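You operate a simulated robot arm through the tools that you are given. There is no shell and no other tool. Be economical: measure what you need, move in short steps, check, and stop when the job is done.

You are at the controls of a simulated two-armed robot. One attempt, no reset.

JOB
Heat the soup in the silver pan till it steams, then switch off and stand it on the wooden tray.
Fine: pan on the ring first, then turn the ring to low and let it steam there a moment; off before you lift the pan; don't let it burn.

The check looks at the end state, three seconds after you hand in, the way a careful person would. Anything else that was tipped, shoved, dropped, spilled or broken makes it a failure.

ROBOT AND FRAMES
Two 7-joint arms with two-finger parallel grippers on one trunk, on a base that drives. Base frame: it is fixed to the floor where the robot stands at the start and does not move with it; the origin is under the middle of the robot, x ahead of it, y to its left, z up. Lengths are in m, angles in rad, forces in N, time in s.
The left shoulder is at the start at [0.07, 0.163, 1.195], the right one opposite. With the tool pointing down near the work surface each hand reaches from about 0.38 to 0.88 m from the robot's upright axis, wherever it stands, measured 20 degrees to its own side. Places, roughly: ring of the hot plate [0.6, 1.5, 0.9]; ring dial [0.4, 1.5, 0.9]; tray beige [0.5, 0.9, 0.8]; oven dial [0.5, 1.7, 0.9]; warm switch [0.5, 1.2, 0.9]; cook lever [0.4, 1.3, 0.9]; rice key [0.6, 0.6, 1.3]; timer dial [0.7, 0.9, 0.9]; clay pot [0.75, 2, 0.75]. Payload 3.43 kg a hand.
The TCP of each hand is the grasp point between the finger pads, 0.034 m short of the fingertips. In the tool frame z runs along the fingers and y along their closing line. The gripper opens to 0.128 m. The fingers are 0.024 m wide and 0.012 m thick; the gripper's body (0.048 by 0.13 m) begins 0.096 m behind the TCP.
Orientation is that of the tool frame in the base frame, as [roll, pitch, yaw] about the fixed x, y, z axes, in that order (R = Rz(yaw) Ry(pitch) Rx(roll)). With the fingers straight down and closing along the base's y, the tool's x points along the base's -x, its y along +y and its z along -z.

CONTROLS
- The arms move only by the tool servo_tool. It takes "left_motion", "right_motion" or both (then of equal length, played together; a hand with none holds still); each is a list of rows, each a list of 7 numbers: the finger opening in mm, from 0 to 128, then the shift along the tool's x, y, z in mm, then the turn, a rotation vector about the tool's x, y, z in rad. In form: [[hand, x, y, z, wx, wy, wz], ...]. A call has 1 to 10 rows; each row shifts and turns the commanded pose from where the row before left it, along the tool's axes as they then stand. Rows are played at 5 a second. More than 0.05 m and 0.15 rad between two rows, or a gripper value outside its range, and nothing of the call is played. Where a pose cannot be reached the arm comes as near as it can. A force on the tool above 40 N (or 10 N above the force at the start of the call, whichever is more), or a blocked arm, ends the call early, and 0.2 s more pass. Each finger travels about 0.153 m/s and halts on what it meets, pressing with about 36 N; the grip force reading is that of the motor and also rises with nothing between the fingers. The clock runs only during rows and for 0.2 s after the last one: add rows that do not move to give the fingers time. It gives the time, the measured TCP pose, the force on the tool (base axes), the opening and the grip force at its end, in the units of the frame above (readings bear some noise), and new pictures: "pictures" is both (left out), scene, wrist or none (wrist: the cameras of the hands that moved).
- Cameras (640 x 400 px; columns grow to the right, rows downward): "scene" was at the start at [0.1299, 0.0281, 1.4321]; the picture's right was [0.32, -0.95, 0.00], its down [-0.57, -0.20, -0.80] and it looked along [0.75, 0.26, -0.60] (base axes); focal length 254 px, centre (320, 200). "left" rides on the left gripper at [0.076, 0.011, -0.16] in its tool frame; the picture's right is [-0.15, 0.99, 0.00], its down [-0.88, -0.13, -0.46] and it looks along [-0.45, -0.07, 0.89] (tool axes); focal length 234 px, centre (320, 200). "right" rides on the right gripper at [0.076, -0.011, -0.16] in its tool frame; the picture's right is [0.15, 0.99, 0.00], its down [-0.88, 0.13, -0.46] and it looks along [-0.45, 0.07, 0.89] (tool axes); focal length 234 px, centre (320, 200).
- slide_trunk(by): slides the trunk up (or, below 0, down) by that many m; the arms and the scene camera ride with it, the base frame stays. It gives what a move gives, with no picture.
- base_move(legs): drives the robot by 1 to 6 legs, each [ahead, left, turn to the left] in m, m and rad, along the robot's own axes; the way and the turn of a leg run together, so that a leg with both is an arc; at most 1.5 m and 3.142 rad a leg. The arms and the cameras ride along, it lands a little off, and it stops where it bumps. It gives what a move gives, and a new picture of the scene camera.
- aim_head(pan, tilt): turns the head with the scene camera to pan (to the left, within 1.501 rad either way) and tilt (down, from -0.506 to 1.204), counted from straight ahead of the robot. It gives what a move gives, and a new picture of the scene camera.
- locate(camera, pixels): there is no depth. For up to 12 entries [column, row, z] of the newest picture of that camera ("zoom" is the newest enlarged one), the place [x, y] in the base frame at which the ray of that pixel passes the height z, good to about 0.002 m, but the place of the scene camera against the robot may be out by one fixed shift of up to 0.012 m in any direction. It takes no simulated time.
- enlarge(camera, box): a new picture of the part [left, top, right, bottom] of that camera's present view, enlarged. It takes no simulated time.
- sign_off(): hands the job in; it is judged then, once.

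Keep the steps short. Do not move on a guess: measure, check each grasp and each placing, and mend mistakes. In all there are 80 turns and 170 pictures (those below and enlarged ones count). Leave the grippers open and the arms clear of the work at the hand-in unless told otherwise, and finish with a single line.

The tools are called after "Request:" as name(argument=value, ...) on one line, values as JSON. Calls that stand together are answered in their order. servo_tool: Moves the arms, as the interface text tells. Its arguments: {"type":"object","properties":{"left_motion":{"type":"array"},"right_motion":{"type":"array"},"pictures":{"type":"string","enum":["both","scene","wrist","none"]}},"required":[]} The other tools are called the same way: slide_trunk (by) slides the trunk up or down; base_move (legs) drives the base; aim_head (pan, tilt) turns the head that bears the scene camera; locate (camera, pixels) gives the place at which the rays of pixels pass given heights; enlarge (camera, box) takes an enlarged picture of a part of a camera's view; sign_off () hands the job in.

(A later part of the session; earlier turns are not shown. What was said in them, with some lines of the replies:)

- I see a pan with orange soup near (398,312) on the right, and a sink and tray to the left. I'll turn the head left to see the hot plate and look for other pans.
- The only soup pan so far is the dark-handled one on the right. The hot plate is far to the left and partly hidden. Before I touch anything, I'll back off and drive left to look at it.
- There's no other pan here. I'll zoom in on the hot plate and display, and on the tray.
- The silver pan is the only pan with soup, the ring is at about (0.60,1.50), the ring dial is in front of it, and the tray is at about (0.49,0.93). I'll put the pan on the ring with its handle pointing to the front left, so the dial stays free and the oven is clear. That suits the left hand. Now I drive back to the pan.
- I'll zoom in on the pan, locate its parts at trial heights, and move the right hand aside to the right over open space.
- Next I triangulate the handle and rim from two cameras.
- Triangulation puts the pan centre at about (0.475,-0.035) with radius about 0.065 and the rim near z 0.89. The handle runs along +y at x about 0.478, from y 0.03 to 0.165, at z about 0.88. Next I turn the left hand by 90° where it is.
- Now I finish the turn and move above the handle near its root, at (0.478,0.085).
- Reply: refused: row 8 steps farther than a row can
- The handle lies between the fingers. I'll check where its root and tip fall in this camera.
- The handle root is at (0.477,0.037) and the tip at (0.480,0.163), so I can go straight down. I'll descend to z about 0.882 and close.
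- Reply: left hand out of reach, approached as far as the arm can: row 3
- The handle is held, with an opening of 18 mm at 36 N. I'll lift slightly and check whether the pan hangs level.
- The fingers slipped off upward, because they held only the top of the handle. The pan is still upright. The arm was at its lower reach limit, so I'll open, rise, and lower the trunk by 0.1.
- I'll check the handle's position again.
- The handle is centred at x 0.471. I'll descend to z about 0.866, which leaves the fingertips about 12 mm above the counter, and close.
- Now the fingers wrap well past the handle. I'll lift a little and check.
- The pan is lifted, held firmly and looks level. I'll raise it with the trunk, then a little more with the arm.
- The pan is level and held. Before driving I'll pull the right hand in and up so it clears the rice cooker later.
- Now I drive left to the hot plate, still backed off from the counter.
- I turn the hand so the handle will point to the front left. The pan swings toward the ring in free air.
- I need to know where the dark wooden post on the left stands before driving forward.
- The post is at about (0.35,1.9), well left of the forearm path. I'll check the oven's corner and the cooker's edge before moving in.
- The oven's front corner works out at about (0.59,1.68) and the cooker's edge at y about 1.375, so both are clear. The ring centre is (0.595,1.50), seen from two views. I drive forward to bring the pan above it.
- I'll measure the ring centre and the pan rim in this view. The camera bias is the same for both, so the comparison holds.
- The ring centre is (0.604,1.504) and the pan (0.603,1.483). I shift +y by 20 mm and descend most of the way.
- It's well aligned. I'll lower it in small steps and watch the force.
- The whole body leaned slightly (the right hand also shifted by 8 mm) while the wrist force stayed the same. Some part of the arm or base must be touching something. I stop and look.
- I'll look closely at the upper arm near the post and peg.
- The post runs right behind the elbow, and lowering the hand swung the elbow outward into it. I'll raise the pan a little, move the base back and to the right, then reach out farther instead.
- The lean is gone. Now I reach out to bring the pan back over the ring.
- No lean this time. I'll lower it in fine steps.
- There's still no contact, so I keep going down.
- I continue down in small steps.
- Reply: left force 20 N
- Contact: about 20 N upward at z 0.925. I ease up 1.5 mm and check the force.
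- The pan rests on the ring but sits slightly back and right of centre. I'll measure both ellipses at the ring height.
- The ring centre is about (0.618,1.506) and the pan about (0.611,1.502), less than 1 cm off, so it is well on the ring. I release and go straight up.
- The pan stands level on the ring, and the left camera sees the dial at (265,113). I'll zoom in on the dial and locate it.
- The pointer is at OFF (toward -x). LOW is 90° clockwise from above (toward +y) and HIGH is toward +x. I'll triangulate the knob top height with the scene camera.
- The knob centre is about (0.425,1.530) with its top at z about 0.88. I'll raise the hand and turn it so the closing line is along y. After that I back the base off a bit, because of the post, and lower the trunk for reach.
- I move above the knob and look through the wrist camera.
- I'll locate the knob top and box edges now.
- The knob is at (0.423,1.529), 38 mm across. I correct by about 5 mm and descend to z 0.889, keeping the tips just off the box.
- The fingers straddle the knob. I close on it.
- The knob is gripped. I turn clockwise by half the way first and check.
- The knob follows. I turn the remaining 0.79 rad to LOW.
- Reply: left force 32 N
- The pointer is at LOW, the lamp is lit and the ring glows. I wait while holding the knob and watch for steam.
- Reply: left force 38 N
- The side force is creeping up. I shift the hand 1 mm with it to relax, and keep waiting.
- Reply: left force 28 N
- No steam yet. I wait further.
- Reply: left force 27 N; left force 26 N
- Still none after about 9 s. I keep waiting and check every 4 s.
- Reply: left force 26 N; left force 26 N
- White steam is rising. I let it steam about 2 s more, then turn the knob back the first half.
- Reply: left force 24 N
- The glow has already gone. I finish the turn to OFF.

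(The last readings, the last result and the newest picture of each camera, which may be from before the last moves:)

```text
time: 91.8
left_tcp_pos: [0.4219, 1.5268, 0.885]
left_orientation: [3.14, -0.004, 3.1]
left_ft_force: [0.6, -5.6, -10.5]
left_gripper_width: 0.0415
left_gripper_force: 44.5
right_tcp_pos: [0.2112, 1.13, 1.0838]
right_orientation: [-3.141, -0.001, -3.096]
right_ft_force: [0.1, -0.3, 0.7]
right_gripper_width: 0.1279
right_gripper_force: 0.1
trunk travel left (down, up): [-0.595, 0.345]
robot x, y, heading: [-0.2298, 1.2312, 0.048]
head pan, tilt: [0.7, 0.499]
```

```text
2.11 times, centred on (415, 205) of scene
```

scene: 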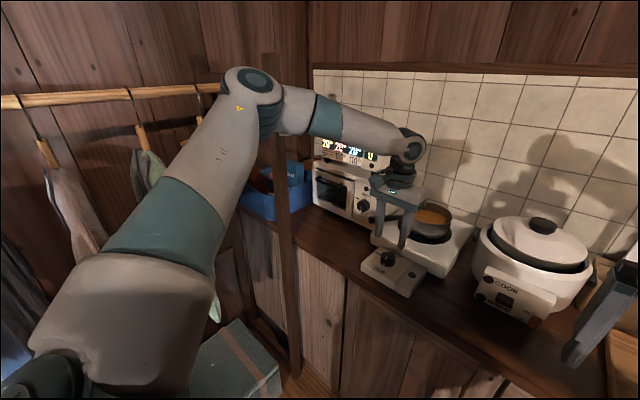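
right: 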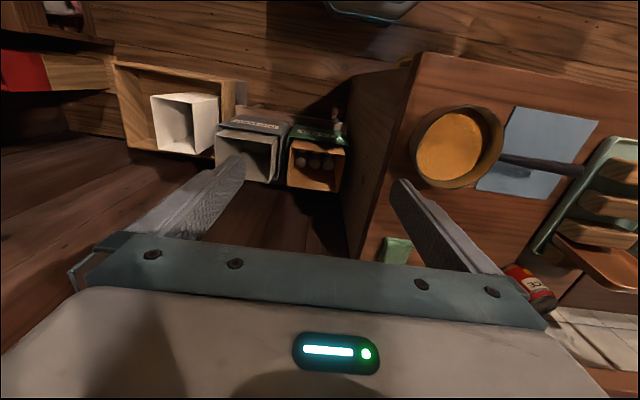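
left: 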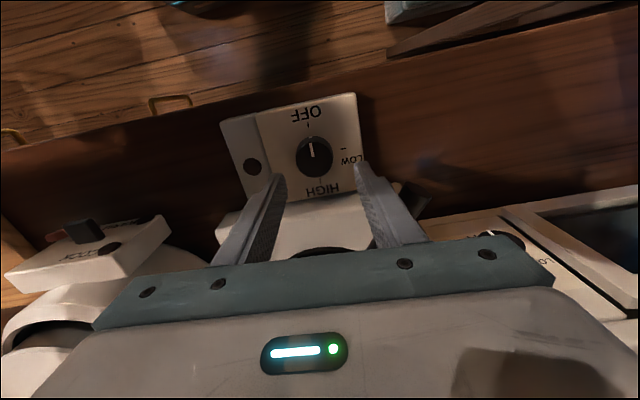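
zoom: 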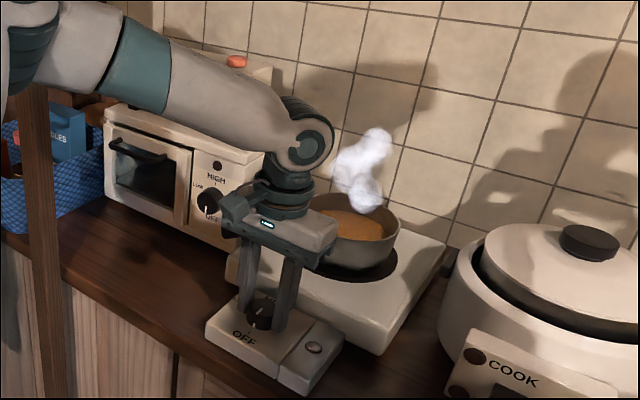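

The dial is at OFF, the lamp and ring are dark, and the soup is steaming. I release the knob, rise, and go back to the pan-holding stance.

Request:
servo_tool(left_motion=[[40, 0, 0, 0, 0, 0, 0], [60, 0, 0, 0, 0, 0, 0], [60, 0, 0, -20, 0, 0, 0], [60, 0, 0, -40, 0, 0, 0], [60, 0, 0, -30, 0, 0, 0]], pictures="none")

Request:
slide_trunk(by=0.08)

Request:
base_move(legs=[[0.1, 0, 0]])

Request:
servo_tool(left_motion=[[60, 0, 0, 0, 0, 0, 0.12], [60, 0, 0, 0, 0, 0, 0.13], [60, 0, 0, 0, 0, 0, 0.13], [60, 0, 0, 0, 0, 0, 0.12]], pictures="both")

```text
time: 93.0
left_tcp_pos: [0.4221, 1.5303, 0.9749]
left_orientation: [3.14, 0.001, 3.1]
left_ft_force: [-0.4, 0.2, -0.7]
left_gripper_width: 0.0601
left_gripper_force: 0.1
right_tcp_pos: [0.21, 1.1304, 1.0844]
right_orientation: [-3.14, 0.0, -3.095]
right_ft_force: [-0.8, -0.4, 1.0]
right_gripper_width: 0.1281
right_gripper_force: 0.0
trunk travel left (down, up): [-0.595, 0.345]
robot x, y, heading: [-0.2249, 1.2283, 0.048]
head pan, tilt: [0.7, 0.499]
```

```text
time: 94.2
left_tcp_pos: [0.4227, 1.5296, 1.0555]
left_orientation: [-3.141, 0.0, 3.101]
left_ft_force: [-0.2, 0.5, -0.6]
left_gripper_width: 0.0598
left_gripper_force: 0.1
right_tcp_pos: [0.2107, 1.1304, 1.1641]
right_orientation: [-3.141, -0.002, -3.094]
right_ft_force: [0.7, -0.3, -0.3]
right_gripper_width: 0.1279
right_gripper_force: 0.0
trunk travel left (down, up): [-0.675, 0.265]
robot x, y, heading: [-0.2272, 1.2271, 0.046]
head pan, tilt: [0.7, 0.499]
```

```text
time: 95.3
left_tcp_pos: [0.5207, 1.5369, 1.0556]
left_orientation: [3.142, 0.001, 3.103]
left_ft_force: [0.1, -0.5, 0.6]
left_gripper_width: 0.0598
left_gripper_force: 0.0
right_tcp_pos: [0.309, 1.1362, 1.1633]
right_orientation: [3.142, 0.0, -3.092]
right_ft_force: [0.5, 0.2, 0.1]
right_gripper_width: 0.1278
right_gripper_force: 0.0
trunk travel left (down, up): [-0.675, 0.265]
robot x, y, heading: [-0.1283, 1.2342, 0.048]
head pan, tilt: [0.7, 0.499]
```

scene: 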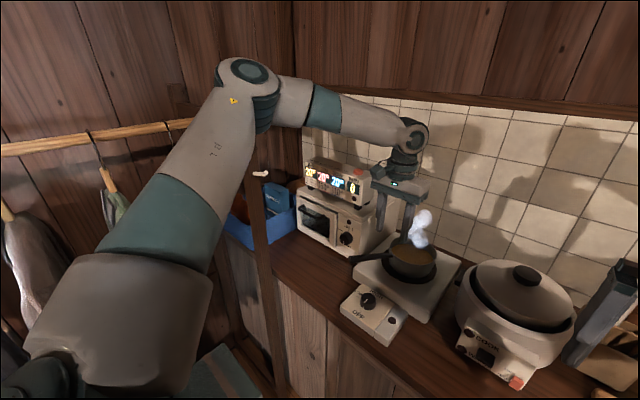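

```text
time: 96.3
left_tcp_pos: [0.5211, 1.5388, 1.0535]
left_orientation: [3.141, 0.001, 2.601]
left_ft_force: [-0.3, 0.1, -0.5]
left_gripper_width: 0.0599
left_gripper_force: 0.0
right_tcp_pos: [0.3093, 1.1361, 1.1648]
right_orientation: [-3.141, 0.001, -3.092]
right_ft_force: [-0.5, 0.1, 0.4]
right_gripper_width: 0.1281
right_gripper_force: 0.1
trunk travel left (down, up): [-0.675, 0.265]
robot x, y, heading: [-0.1322, 1.2341, 0.05]
head pan, tilt: [0.7, 0.499]
```

scene: 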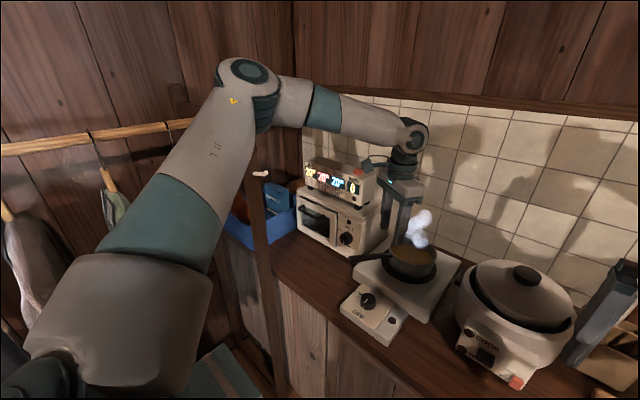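
left: 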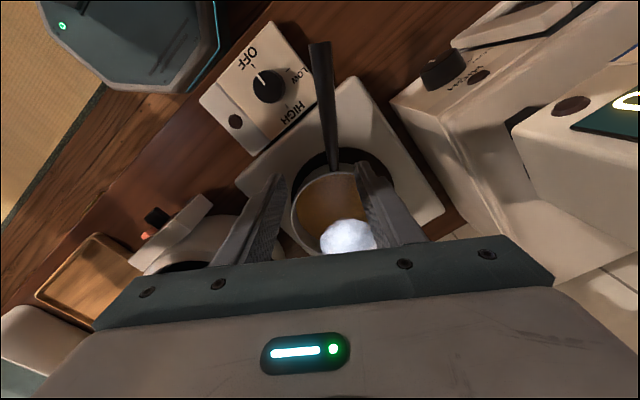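

The pan hasn't moved. I return to the release pose at (0.502,1.567), descend to z 0.927 and grip again.

Request:
servo_tool(left_motion=[[60, 31, 14, 0, 0, 0, 0], [60, 0, 0, 40, 0, 0, 0], [60, 0, 0, 40, 0, 0, 0], [60, 0, 0, 30, 0, 0, 0], [60, 0, 0, 17, 0, 0, 0], [60, 0, 0, 0, 0, 0, 0]], pictures="wrist")

Request:
enlarge(camera="scene", box=[330, 180, 470, 300])

```text
time: 97.7
left_tcp_pos: [0.5024, 1.5656, 0.9259]
left_orientation: [3.141, 0.0, 2.602]
left_ft_force: [-0.3, -0.6, -0.2]
left_gripper_width: 0.0601
left_gripper_force: 0.1
right_tcp_pos: [0.3105, 1.1362, 1.1651]
right_orientation: [-3.14, 0.0, -3.091]
right_ft_force: [0.2, -0.5, 0.3]
right_gripper_width: 0.1279
right_gripper_force: 0.0
trunk travel left (down, up): [-0.675, 0.265]
robot x, y, heading: [-0.1299, 1.2336, 0.057]
head pan, tilt: [0.7, 0.499]
```

left: 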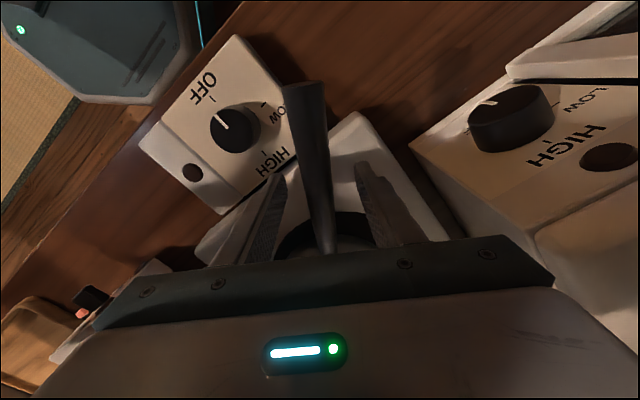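

```text
3.33 times, centred on (400, 240) of scene
```

zoom: 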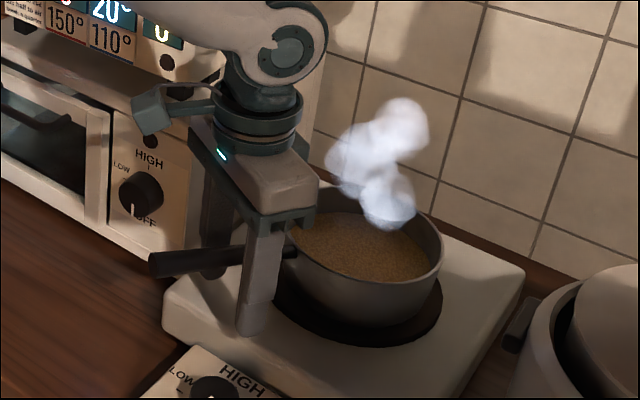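

The handle lies between the fingers. I close and lift 25 mm.

Request:
servo_tool(left_motion=[[40, 0, 0, 0, 0, 0, 0], [15, 0, 0, 0, 0, 0, 0], [0, 0, 0, 0, 0, 0, 0], [0, 0, 0, 0, 0, 0, 0], [0, 0, 0, -8, 0, 0, 0], [0, 0, 0, -8, 0, 0, 0], [0, 0, 0, -10, 0, 0, 0], [0, 0, 0, 0, 0, 0, 0]], pictures="none")

Request:
enlarge(camera="scene", box=[330, 180, 470, 300])

```text
time: 99.5
left_tcp_pos: [0.5033, 1.565, 0.9537]
left_orientation: [-3.141, -0.001, 2.604]
left_ft_force: [-0.2, 0.8, -3.1]
left_gripper_width: 0.0184
left_gripper_force: 35.4
right_tcp_pos: [0.3097, 1.1366, 1.1649]
right_orientation: [-3.14, -0.002, -3.092]
right_ft_force: [-0.7, 0.5, 0.2]
right_gripper_width: 0.1279
right_gripper_force: 0.0
trunk travel left (down, up): [-0.675, 0.265]
robot x, y, heading: [-0.1325, 1.2357, 0.051]
head pan, tilt: [0.7, 0.499]
```

```text
3.33 times, centred on (400, 240) of scene
```

zoom: 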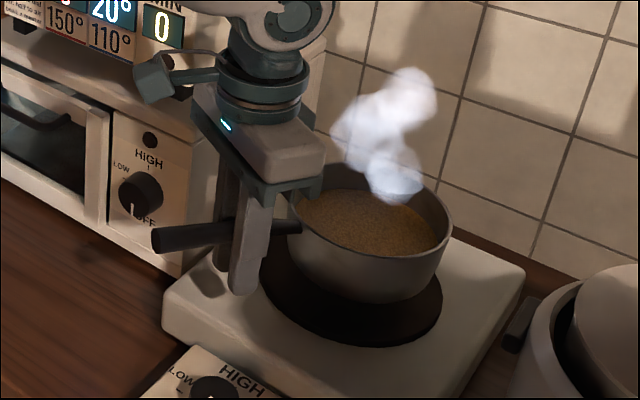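

The grip is firm, the pan is level and still steaming. I raise it well clear of the cooker, back off, and drive right toward the tray.

Request:
servo_tool(left_motion=[[0, 0, 0, -15, 0, 0, 0], [0, 0, 0, -25, 0, 0, 0], [0, 0, 0, -25, 0, 0, 0], [0, 0, 0, -25, 0, 0, 0], [0, 0, 0, -15, 0, 0, 0], [0, 0, 0, 0, 0, 0, 0]], pictures="scene")

Request:
base_move(legs=[[-0.3, 0, 0]])

Request:
base_move(legs=[[0, -0.58, 0]])

Request:
aim_head(pan=0.3, tilt=0.7)

```text
time: 100.9
left_tcp_pos: [0.5013, 1.5664, 1.0573]
left_orientation: [3.141, -0.001, 2.603]
left_ft_force: [0.3, -0.3, -3.4]
left_gripper_width: 0.0186
left_gripper_force: 36.8
right_tcp_pos: [0.3102, 1.1364, 1.163]
right_orientation: [3.14, -0.002, -3.091]
right_ft_force: [0.2, 0.2, 0.0]
right_gripper_width: 0.1281
right_gripper_force: 0.0
trunk travel left (down, up): [-0.675, 0.265]
robot x, y, heading: [-0.1303, 1.2337, 0.051]
head pan, tilt: [0.7, 0.499]
```

scene: 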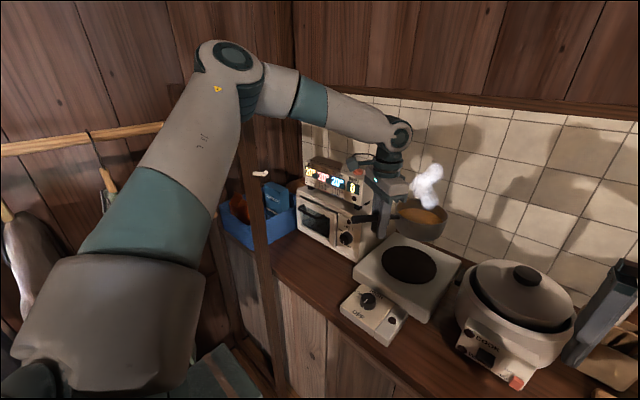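

```text
time: 103.0
left_tcp_pos: [0.2014, 1.5473, 1.0573]
left_orientation: [-3.141, 0.001, 2.6]
left_ft_force: [-0.8, 0.1, -2.9]
left_gripper_width: 0.0186
left_gripper_force: 36.2
right_tcp_pos: [0.008, 1.1207, 1.1627]
right_orientation: [-3.141, -0.003, -3.095]
right_ft_force: [-0.2, -0.3, 0.3]
right_gripper_width: 0.1276
right_gripper_force: 0.1
trunk travel left (down, up): [-0.675, 0.265]
robot x, y, heading: [-0.4294, 1.2185, 0.045]
head pan, tilt: [0.7, 0.499]
```

scene: 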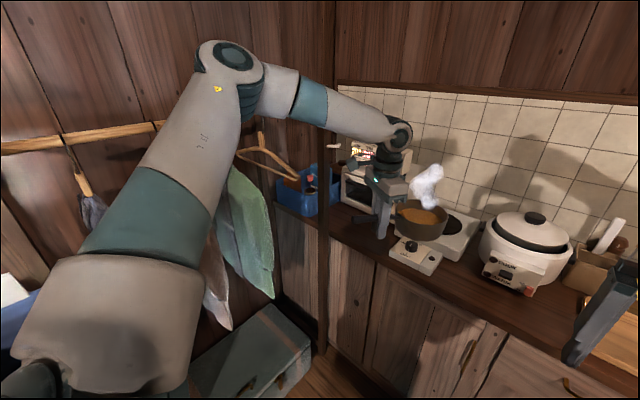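

```text
time: 106.3
left_tcp_pos: [0.2279, 0.9761, 1.0563]
left_orientation: [-3.141, 0.0, 2.602]
left_ft_force: [-0.1, 0.5, -3.1]
left_gripper_width: 0.0187
left_gripper_force: 36.4
right_tcp_pos: [0.0366, 0.5483, 1.1637]
right_orientation: [3.142, -0.003, -3.094]
right_ft_force: [1.0, -0.2, -0.2]
right_gripper_width: 0.128
right_gripper_force: 0.0
trunk travel left (down, up): [-0.675, 0.265]
robot x, y, heading: [-0.4037, 0.6472, 0.047]
head pan, tilt: [0.7, 0.499]
```

scene: 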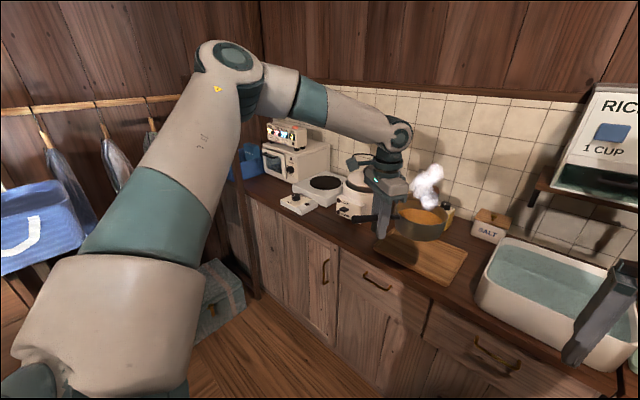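

```text
time: 107.1
left_tcp_pos: [0.2279, 0.9763, 1.0556]
left_orientation: [3.14, 0.0, 2.603]
left_ft_force: [0.0, 0.0, -2.7]
left_gripper_width: 0.0187
left_gripper_force: 36.4
right_tcp_pos: [0.0363, 0.549, 1.1636]
right_orientation: [-3.141, -0.001, -3.092]
right_ft_force: [0.0, -0.2, 0.0]
right_gripper_width: 0.128
right_gripper_force: 0.0
trunk travel left (down, up): [-0.675, 0.265]
robot x, y, heading: [-0.4032, 0.6478, 0.05]
head pan, tilt: [0.3, 0.7]
```

scene: 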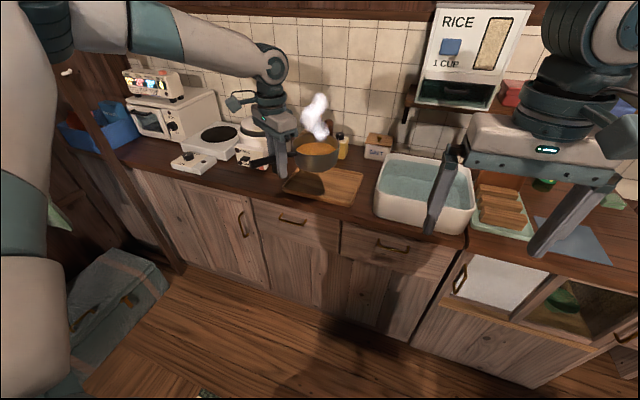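

The pan centre is at about (0.328,0.916) and the tray centre at about (0.49,0.925). I drive forward 0.16.

Request:
base_move(legs=[[0.16, 0, 0]])

Request:
slide_trunk(by=-0.08)

Request:
aim_head(pan=0.35, tilt=0.75)

Request:
enlarge(camera="scene", box=[230, 130, 410, 270])

```text
time: 108.5
left_tcp_pos: [0.3823, 0.9857, 1.059]
left_orientation: [3.141, -0.002, 2.608]
left_ft_force: [-0.1, 0.3, -3.3]
left_gripper_width: 0.0182
left_gripper_force: 36.2
right_tcp_pos: [0.192, 0.5585, 1.1645]
right_orientation: [3.141, 0.0, -3.087]
right_ft_force: [-0.5, -0.1, 0.4]
right_gripper_width: 0.128
right_gripper_force: 0.0
trunk travel left (down, up): [-0.675, 0.265]
robot x, y, heading: [-0.2448, 0.6536, 0.048]
head pan, tilt: [0.3, 0.7]
```

scene: 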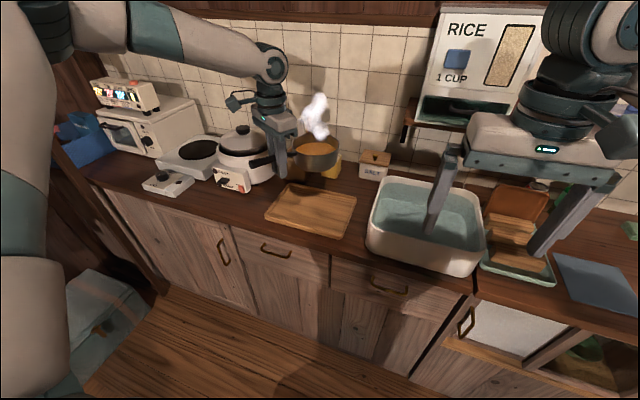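

```text
time: 109.7
left_tcp_pos: [0.3833, 0.9868, 0.9776]
left_orientation: [-3.141, 0.0, 2.606]
left_ft_force: [0.8, -0.7, -3.6]
left_gripper_width: 0.0182
left_gripper_force: 36.3
right_tcp_pos: [0.194, 0.5577, 1.0827]
right_orientation: [-3.141, -0.001, -3.088]
right_ft_force: [-0.4, 0.3, -0.2]
right_gripper_width: 0.128
right_gripper_force: 0.0
trunk travel left (down, up): [-0.595, 0.345]
robot x, y, heading: [-0.2503, 0.6556, 0.054]
head pan, tilt: [0.3, 0.7]
```

```text
time: 110.3
left_tcp_pos: [0.3821, 0.9877, 0.9777]
left_orientation: [3.14, 0.0, 2.606]
left_ft_force: [-0.6, -0.3, -3.0]
left_gripper_width: 0.0182
left_gripper_force: 35.5
right_tcp_pos: [0.1917, 0.5586, 1.0836]
right_orientation: [3.14, -0.001, -3.088]
right_ft_force: [-0.3, 0.4, 0.2]
right_gripper_width: 0.1279
right_gripper_force: 0.1
trunk travel left (down, up): [-0.595, 0.345]
robot x, y, heading: [-0.2477, 0.6547, 0.059]
head pan, tilt: [0.351, 0.75]
```

scene: 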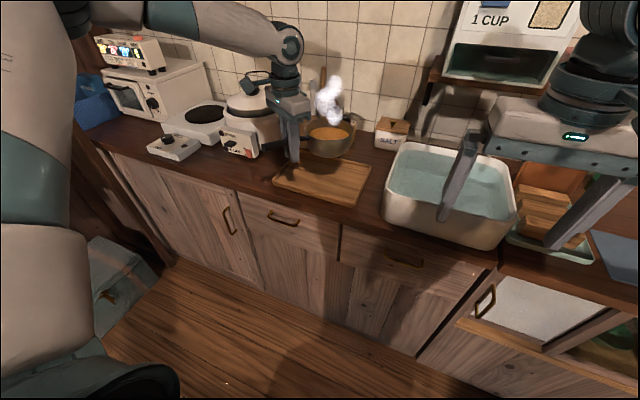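

```text
2.86 times, centred on (320, 200) of scene
```

zoom: 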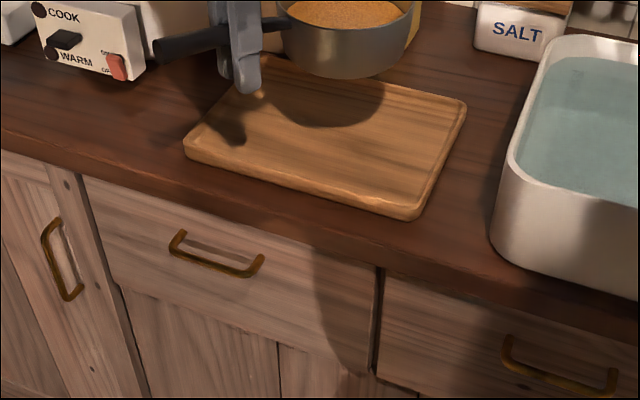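

I measure the tray corners and the pan in this same view.

Request:
locate(camera="zoom", pixels=[[186, 143, 0.835], [418, 208, 0.835], [466, 103, 0.835], [258, 60, 0.835], [350, 78, 0.934], [276, 20, 1.003], [412, 18, 1.003]])

```text
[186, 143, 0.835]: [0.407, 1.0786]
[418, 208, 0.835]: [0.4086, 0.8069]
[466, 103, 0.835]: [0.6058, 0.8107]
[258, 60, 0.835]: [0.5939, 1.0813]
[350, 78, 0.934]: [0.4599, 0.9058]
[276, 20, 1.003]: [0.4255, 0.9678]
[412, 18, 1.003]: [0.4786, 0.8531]
```

The tray centre is (0.504,0.944) and the pan centre about (0.491,0.922). I shift about 22 mm and lower most of the way.

Request:
servo_tool(left_motion=[[0, 0, 11, 0, 0, 0, 0], [0, 0, 11, 0, 0, 0, 0], [0, 0, 0, 25, 0, 0, 0], [0, 0, 0, 25, 0, 0, 0], [0, 0, 0, 20, 0, 0, 0], [0, 0, 0, 5, 0, 0, 0], [0, 0, 0, 0, 0, 0, 0]], pictures="none")

Request:
enlarge(camera="scene", box=[240, 110, 400, 230])

```text
time: 111.9
left_tcp_pos: [0.3943, 1.0062, 0.9023]
left_orientation: [-3.141, 0.0, 2.606]
left_ft_force: [-0.9, -0.6, -3.0]
left_gripper_width: 0.0184
left_gripper_force: 35.3
right_tcp_pos: [0.1922, 0.5573, 1.084]
right_orientation: [-3.141, -0.001, -3.088]
right_ft_force: [-0.2, -0.2, -0.3]
right_gripper_width: 0.1281
right_gripper_force: 0.0
trunk travel left (down, up): [-0.595, 0.345]
robot x, y, heading: [-0.2445, 0.6576, 0.05]
head pan, tilt: [0.351, 0.75]
```

```text
3.33 times, centred on (320, 170) of scene
```

zoom: 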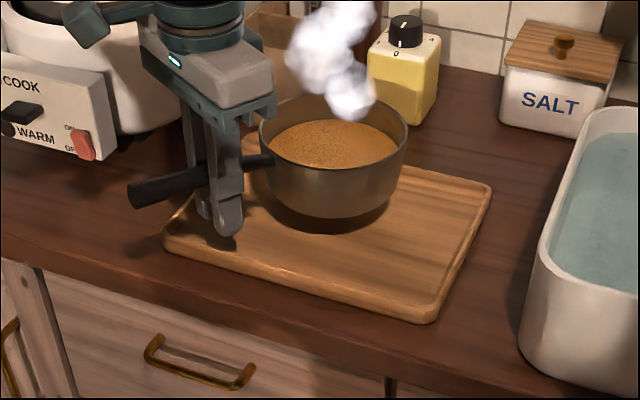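

It's well over the tray. I lower it in small steps.

Request:
servo_tool(left_motion=[[0, 0, 0, 5, 0, 0, 0], [0, 0, 0, 4, 0, 0, 0], [0, 0, 0, 3, 0, 0, 0], [0, 0, 0, 3, 0, 0, 0], [0, 0, 0, 2, 0, 0, 0], [0, 0, 0, 0, 0, 0, 0]], pictures="none")

Request:
enlarge(camera="scene", box=[240, 110, 400, 230])

```text
time: 113.3
left_tcp_pos: [0.3944, 1.0048, 0.8855]
left_orientation: [3.141, 0.0, 2.607]
left_ft_force: [-0.2, -0.5, -4.0]
left_gripper_width: 0.0186
left_gripper_force: 35.9
right_tcp_pos: [0.1926, 0.5581, 1.0832]
right_orientation: [3.141, 0.001, -3.088]
right_ft_force: [0.0, 0.6, -0.5]
right_gripper_width: 0.128
right_gripper_force: 0.2
trunk travel left (down, up): [-0.595, 0.345]
robot x, y, heading: [-0.2409, 0.6545, 0.055]
head pan, tilt: [0.351, 0.75]
```

```text
3.33 times, centred on (320, 170) of scene
```

zoom: 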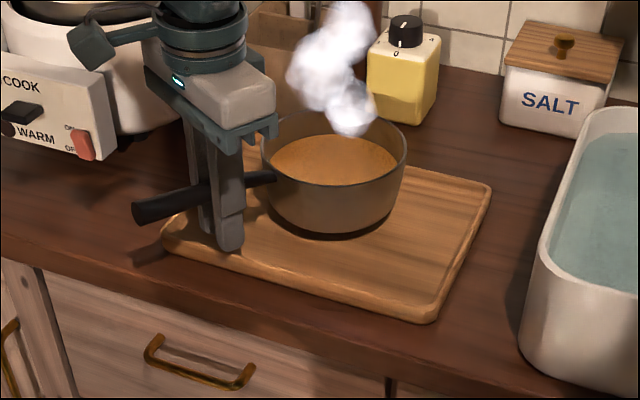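

It's nearly down. A few more fine steps until the force turns upward.

Request:
servo_tool(left_motion=[[0, 0, 0, 2, 0, 0, 0], [0, 0, 0, 2, 0, 0, 0], [0, 0, 0, 2, 0, 0, 0], [0, 0, 0, 0, 0, 0, 0]], pictures="none")

Request:
enlarge(camera="scene", box=[270, 120, 370, 200])

```text
time: 114.3
left_tcp_pos: [0.395, 1.0058, 0.8796]
left_orientation: [3.139, 0.0, 2.607]
left_ft_force: [0.7, 0.1, -3.4]
left_gripper_width: 0.0183
left_gripper_force: 35.9
right_tcp_pos: [0.1921, 0.5573, 1.0845]
right_orientation: [-3.141, 0.0, -3.088]
right_ft_force: [0.0, 0.0, -0.4]
right_gripper_width: 0.128
right_gripper_force: 0.0
trunk travel left (down, up): [-0.595, 0.345]
robot x, y, heading: [-0.2471, 0.6507, 0.058]
head pan, tilt: [0.351, 0.75]
```

```text
5.00 times, centred on (320, 160) of scene
```

zoom: 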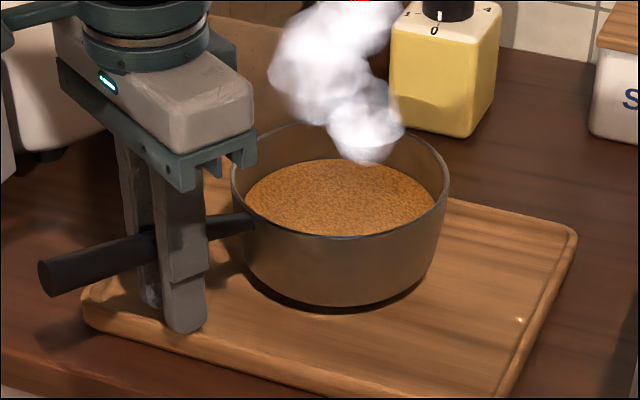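

Request:
servo_tool(left_motion=[[0, 0, 0, 1.5, 0, 0, 0], [0, 0, 0, 1.5, 0, 0, 0], [0, 0, 0, 1.5, 0, 0, 0], [0, 0, 0, 0, 0, 0, 0]], pictures="none")

Request:
enlarge(camera="scene", box=[270, 120, 370, 200])

```text
time: 115.3
left_tcp_pos: [0.3955, 1.0049, 0.8755]
left_orientation: [3.139, 0.002, 2.605]
left_ft_force: [0.6, 1.5, 8.6]
left_gripper_width: 0.0185
left_gripper_force: 35.7
right_tcp_pos: [0.1918, 0.5581, 1.0843]
right_orientation: [3.141, -0.002, -3.089]
right_ft_force: [-0.1, 0.5, 0.5]
right_gripper_width: 0.128
right_gripper_force: 0.0
trunk travel left (down, up): [-0.595, 0.345]
robot x, y, heading: [-0.2446, 0.6553, 0.056]
head pan, tilt: [0.351, 0.75]
```

```text
5.00 times, centred on (320, 160) of scene
```

zoom: 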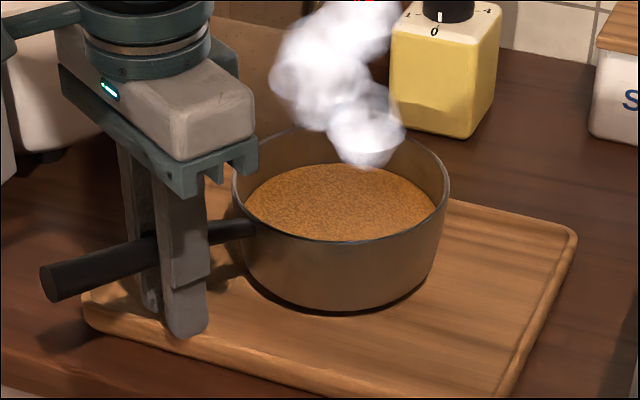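

There's contact, and the pan stands flat on the tray. I release and go straight up.

Request:
servo_tool(left_motion=[[18, 0, 0, -0.5, 0, 0, 0], [35, 0, 0, 0, 0, 0, 0], [60, 0, 0, 0, 0, 0, 0], [60, 0, 0, -10, 0, 0, 0], [60, 0, 0, -30, 0, 0, 0], [60, 0, 0, -40, 0, 0, 0], [60, 0, 0, -40, 0, 0, 0], [60, 0, 0, -40, 0, 0, 0]], pictures="both")

Request:
enlarge(camera="scene", box=[240, 110, 400, 230])

```text
time: 117.1
left_tcp_pos: [0.3956, 1.0053, 1.0356]
left_orientation: [-3.14, 0.0, 2.604]
left_ft_force: [0.3, 0.1, 0.0]
left_gripper_width: 0.0599
left_gripper_force: 0.1
right_tcp_pos: [0.1924, 0.5581, 1.0843]
right_orientation: [-3.141, -0.001, -3.087]
right_ft_force: [-0.8, 0.1, -0.7]
right_gripper_width: 0.1279
right_gripper_force: 0.0
trunk travel left (down, up): [-0.595, 0.345]
robot x, y, heading: [-0.2469, 0.655, 0.05]
head pan, tilt: [0.351, 0.75]
```

scene: 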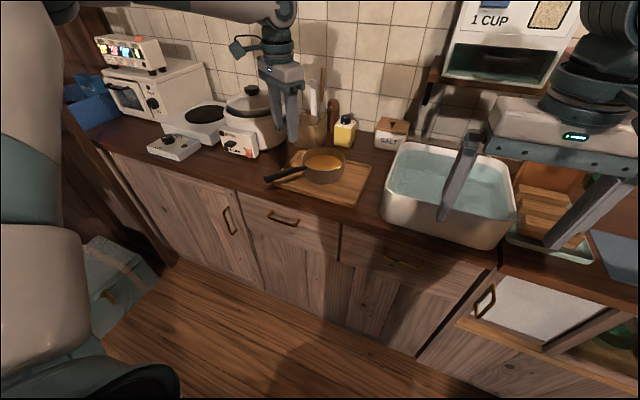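
left: 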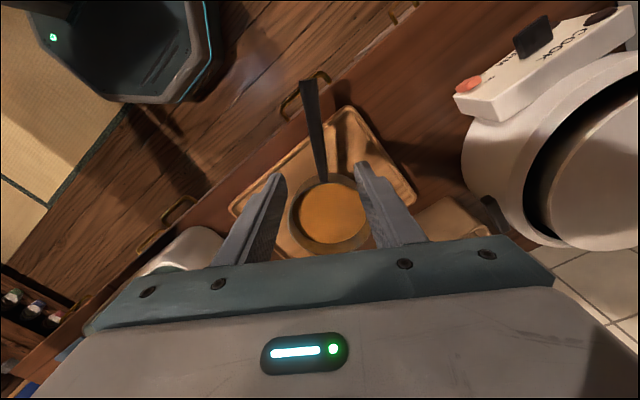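

```text
3.33 times, centred on (320, 170) of scene
```

zoom: 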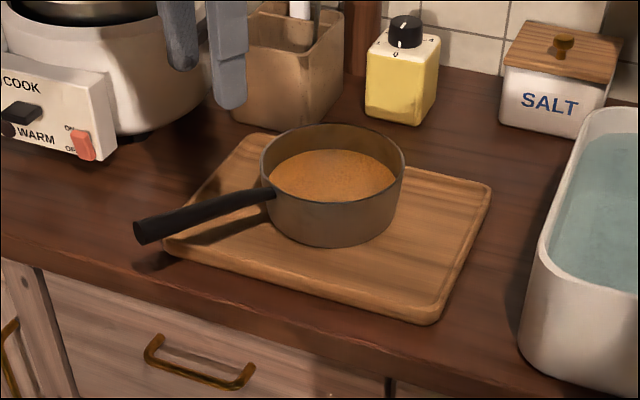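

The pan stands level and whole on the tray, with the soup inside. I open the gripper fully, back the arms clear, and take a last look at the dial and surroundings.

Request:
servo_tool(left_motion=[[100, 0, 0, -30, 0, 0, 0], [128, 0, 0, -30, 0, 0, 0], [128, 0, 0, 0, 0, 0, 0]], pictures="none")

Request:
base_move(legs=[[-0.25, 0, 0]])

Request:
enlarge(camera="scene", box=[130, 50, 390, 210])

```text
time: 117.9
left_tcp_pos: [0.3941, 1.0056, 1.095]
left_orientation: [3.141, 0.0, 2.604]
left_ft_force: [0.2, -0.5, 0.3]
left_gripper_width: 0.1278
left_gripper_force: 0.0
right_tcp_pos: [0.1938, 0.5586, 1.0845]
right_orientation: [-3.142, -0.002, -3.087]
right_ft_force: [-0.5, 0.4, -0.2]
right_gripper_width: 0.128
right_gripper_force: 0.0
trunk travel left (down, up): [-0.595, 0.345]
robot x, y, heading: [-0.2452, 0.6548, 0.056]
head pan, tilt: [0.351, 0.75]
```

```text
time: 119.7
left_tcp_pos: [0.1711, 0.9926, 1.0978]
left_orientation: [3.141, 0.002, 2.606]
left_ft_force: [0.2, 0.2, 0.0]
left_gripper_width: 0.1277
left_gripper_force: 0.0
right_tcp_pos: [-0.0306, 0.5439, 1.0846]
right_orientation: [3.14, 0.002, -3.089]
right_ft_force: [0.3, -0.2, 0.4]
right_gripper_width: 0.128
right_gripper_force: 0.1
trunk travel left (down, up): [-0.595, 0.345]
robot x, y, heading: [-0.4684, 0.6387, 0.055]
head pan, tilt: [0.351, 0.75]
stopped in leg 1: the robot was blocked; the commanded pose is now the measured one
```

scene: 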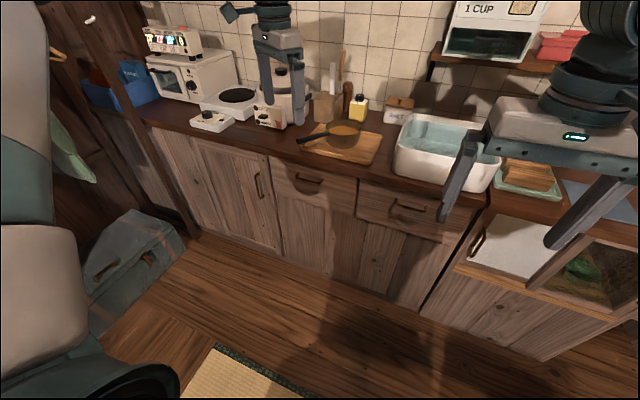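

```text
2.46 times, centred on (260, 130) of scene
```

zoom: 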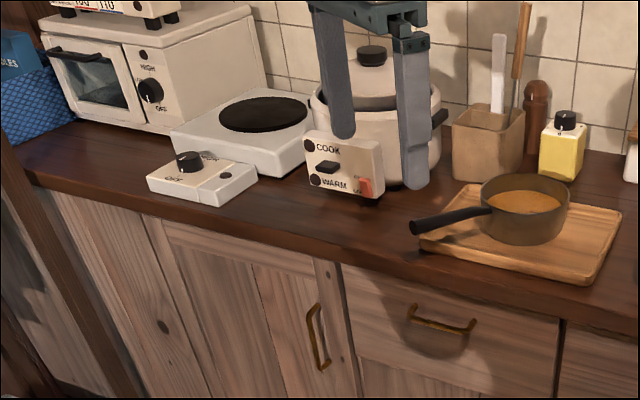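

The base bumped into something behind it. I ease forward a little and look both ways to make sure nothing was disturbed.

Request:
base_move(legs=[[0.06, 0, 0]])

Request:
aim_head(pan=1.5, tilt=0.8)

Request:
aim_head(pan=-1.5, tilt=0.8)

```text
time: 120.7
left_tcp_pos: [0.233, 0.9951, 1.0952]
left_orientation: [-3.14, -0.001, 2.604]
left_ft_force: [-0.4, 0.6, -0.8]
left_gripper_width: 0.1278
left_gripper_force: 0.0
right_tcp_pos: [0.029, 0.5478, 1.0838]
right_orientation: [3.14, 0.001, -3.091]
right_ft_force: [-0.8, -0.8, -0.7]
right_gripper_width: 0.1281
right_gripper_force: 0.1
trunk travel left (down, up): [-0.595, 0.345]
robot x, y, heading: [-0.4094, 0.644, 0.051]
head pan, tilt: [0.351, 0.75]
```

scene: 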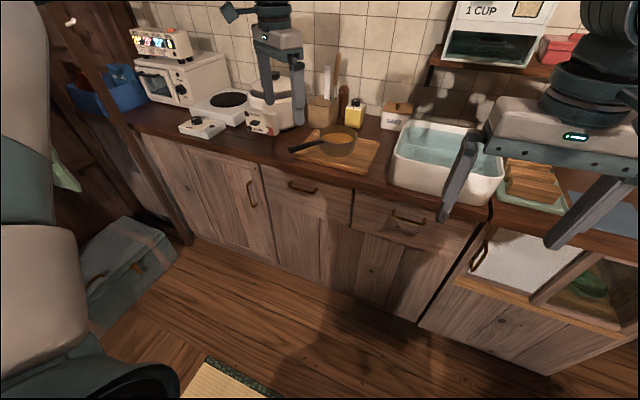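

```text
time: 122.0
left_tcp_pos: [0.2334, 0.9957, 1.0965]
left_orientation: [3.141, 0.0, 2.605]
left_ft_force: [-0.1, -0.7, 0.1]
left_gripper_width: 0.128
left_gripper_force: 0.0
right_tcp_pos: [0.0301, 0.548, 1.0831]
right_orientation: [-3.141, 0.0, -3.091]
right_ft_force: [-0.2, 0.3, 0.1]
right_gripper_width: 0.1279
right_gripper_force: 0.2
trunk travel left (down, up): [-0.595, 0.345]
robot x, y, heading: [-0.4063, 0.6477, 0.055]
head pan, tilt: [1.499, 0.799]
```

scene: 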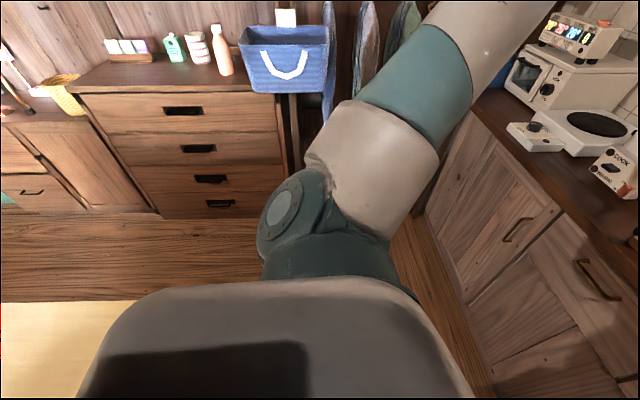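

```text
time: 124.7
left_tcp_pos: [0.2334, 0.9962, 1.0947]
left_orientation: [-3.141, -0.001, 2.603]
left_ft_force: [-0.8, -0.2, -0.3]
left_gripper_width: 0.128
left_gripper_force: 0.0
right_tcp_pos: [0.03, 0.5474, 1.084]
right_orientation: [-3.141, 0.0, -3.092]
right_ft_force: [0.5, 0.6, -0.7]
right_gripper_width: 0.1282
right_gripper_force: 0.1
trunk travel left (down, up): [-0.595, 0.345]
robot x, y, heading: [-0.4094, 0.6461, 0.054]
head pan, tilt: [-1.499, 0.799]
```

scene: 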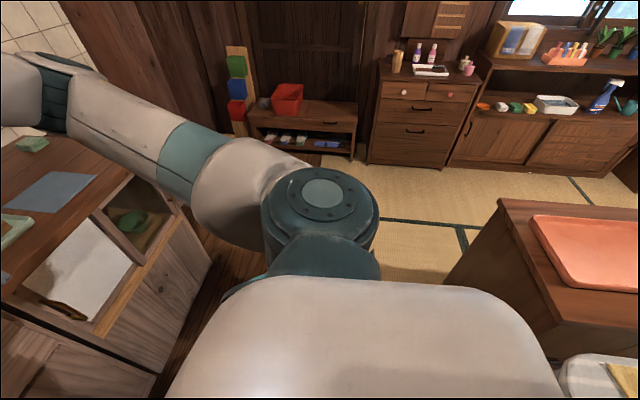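

Behind on the right is an island with trays on it. I'll turn right a little to inspect the part I touched.

Request:
base_move(legs=[[0.05, 0, 0], [0, 0, -0.8]])

```text
time: 127.7
left_tcp_pos: [0.3392, 0.4254, 1.0944]
left_orientation: [3.14, 0.0, 1.795]
left_ft_force: [-0.1, -0.7, -0.2]
left_gripper_width: 0.1278
left_gripper_force: 0.0
right_tcp_pos: [-0.126, 0.2637, 1.0839]
right_orientation: [3.141, -0.001, 2.384]
right_ft_force: [1.3, 0.3, -0.5]
right_gripper_width: 0.128
right_gripper_force: 0.0
trunk travel left (down, up): [-0.595, 0.345]
robot x, y, heading: [-0.3559, 0.6502, -0.761]
head pan, tilt: [-1.499, 0.799]
```

scene: 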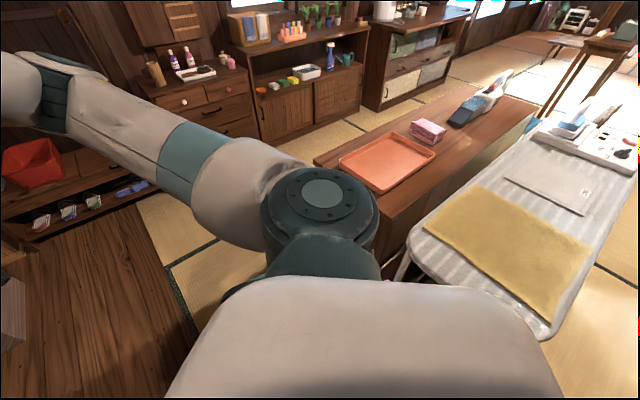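

The bench and ironing board stand upright with everything in place. One last look at the pan and the hot plate.

Request:
aim_head(pan=1.35, tilt=0.6)

Request:
enlarge(camera="scene", box=[120, 100, 440, 300])

```text
time: 130.2
left_tcp_pos: [0.3384, 0.4256, 1.0948]
left_orientation: [-3.142, -0.001, 1.797]
left_ft_force: [0.3, -0.2, -0.6]
left_gripper_width: 0.1278
left_gripper_force: 0.1
right_tcp_pos: [-0.1262, 0.2641, 1.0857]
right_orientation: [3.141, -0.002, 2.384]
right_ft_force: [-0.2, -0.2, -0.4]
right_gripper_width: 0.1277
right_gripper_force: 0.0
trunk travel left (down, up): [-0.595, 0.345]
robot x, y, heading: [-0.3554, 0.6482, -0.76]
head pan, tilt: [1.349, 0.6]
```

scene: 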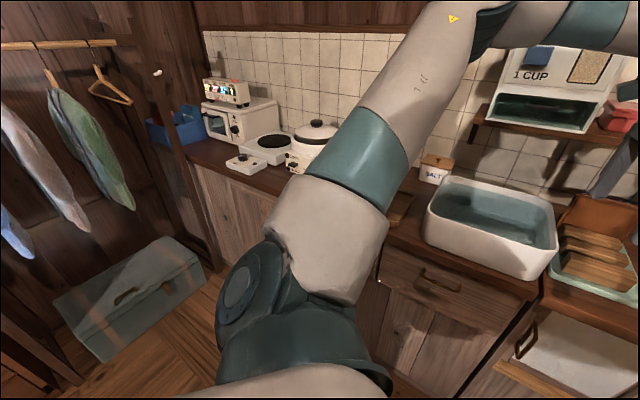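

```text
2.00 times, centred on (280, 200) of scene
```

zoom: 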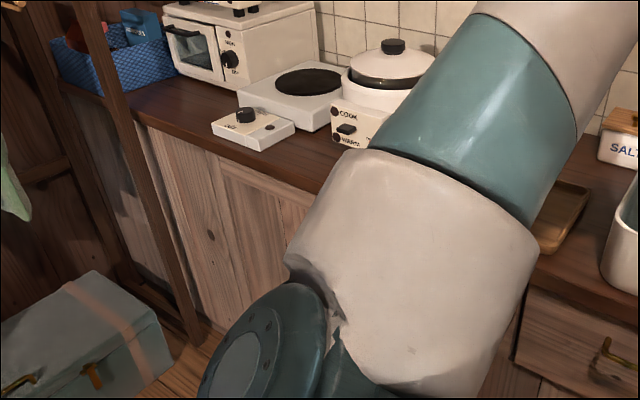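

The arm hides the pan, so I turn back to confirm it before handing in.

Request:
base_move(legs=[[0, 0, 0.75]])

Request:
aim_head(pan=0.3, tilt=0.75)

```text
time: 132.5
left_tcp_pos: [0.3122, 0.9404, 1.0942]
left_orientation: [-3.141, -0.001, 2.517]
left_ft_force: [0.9, 0.1, 1.1]
left_gripper_width: 0.1281
left_gripper_force: 0.0
right_tcp_pos: [0.0701, 0.5124, 1.0836]
right_orientation: [3.141, 0.002, 3.103]
right_ft_force: [-0.8, -0.3, 0.0]
right_gripper_width: 0.128
right_gripper_force: 0.1
trunk travel left (down, up): [-0.595, 0.345]
robot x, y, heading: [-0.3593, 0.6512, -0.038]
head pan, tilt: [1.349, 0.6]
```

scene: 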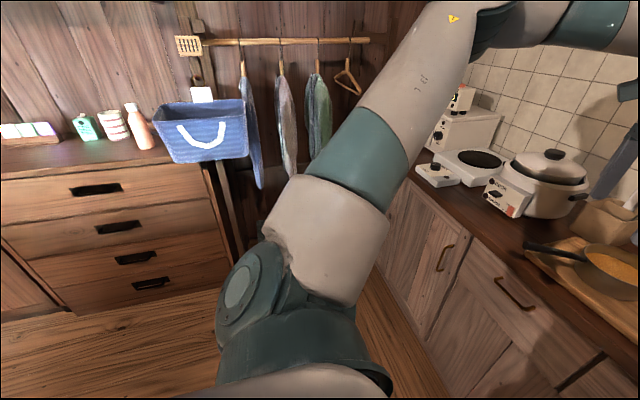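

```text
time: 133.8
left_tcp_pos: [0.3125, 0.9402, 1.0944]
left_orientation: [-3.141, 0.001, 2.517]
left_ft_force: [0.2, -0.2, 0.5]
left_gripper_width: 0.128
left_gripper_force: 0.0
right_tcp_pos: [0.0692, 0.5116, 1.0847]
right_orientation: [-3.14, 0.0, 3.106]
right_ft_force: [-0.5, 0.4, -0.3]
right_gripper_width: 0.128
right_gripper_force: 0.0
trunk travel left (down, up): [-0.595, 0.345]
robot x, y, heading: [-0.3573, 0.6509, -0.039]
head pan, tilt: [0.3, 0.75]
```

scene: 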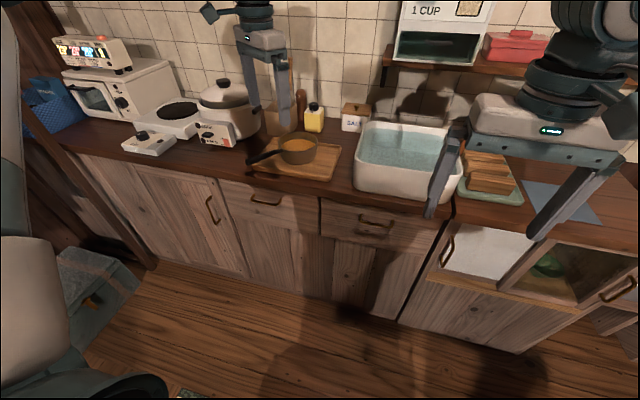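

The pan is on the tray, the ring is off, the grippers are open, and the arms are clear, so I hand in.

Request:
sign_off()

```text
The job is handed in.
```

The soup steamed on low for a few seconds, the ring was switched off before I lifted the pan, and the pan now stands upright on the wooden tray; the steam had faded by hand-in, and the base bumped something behind it once while backing away, with nothing seen tipped or fallen.
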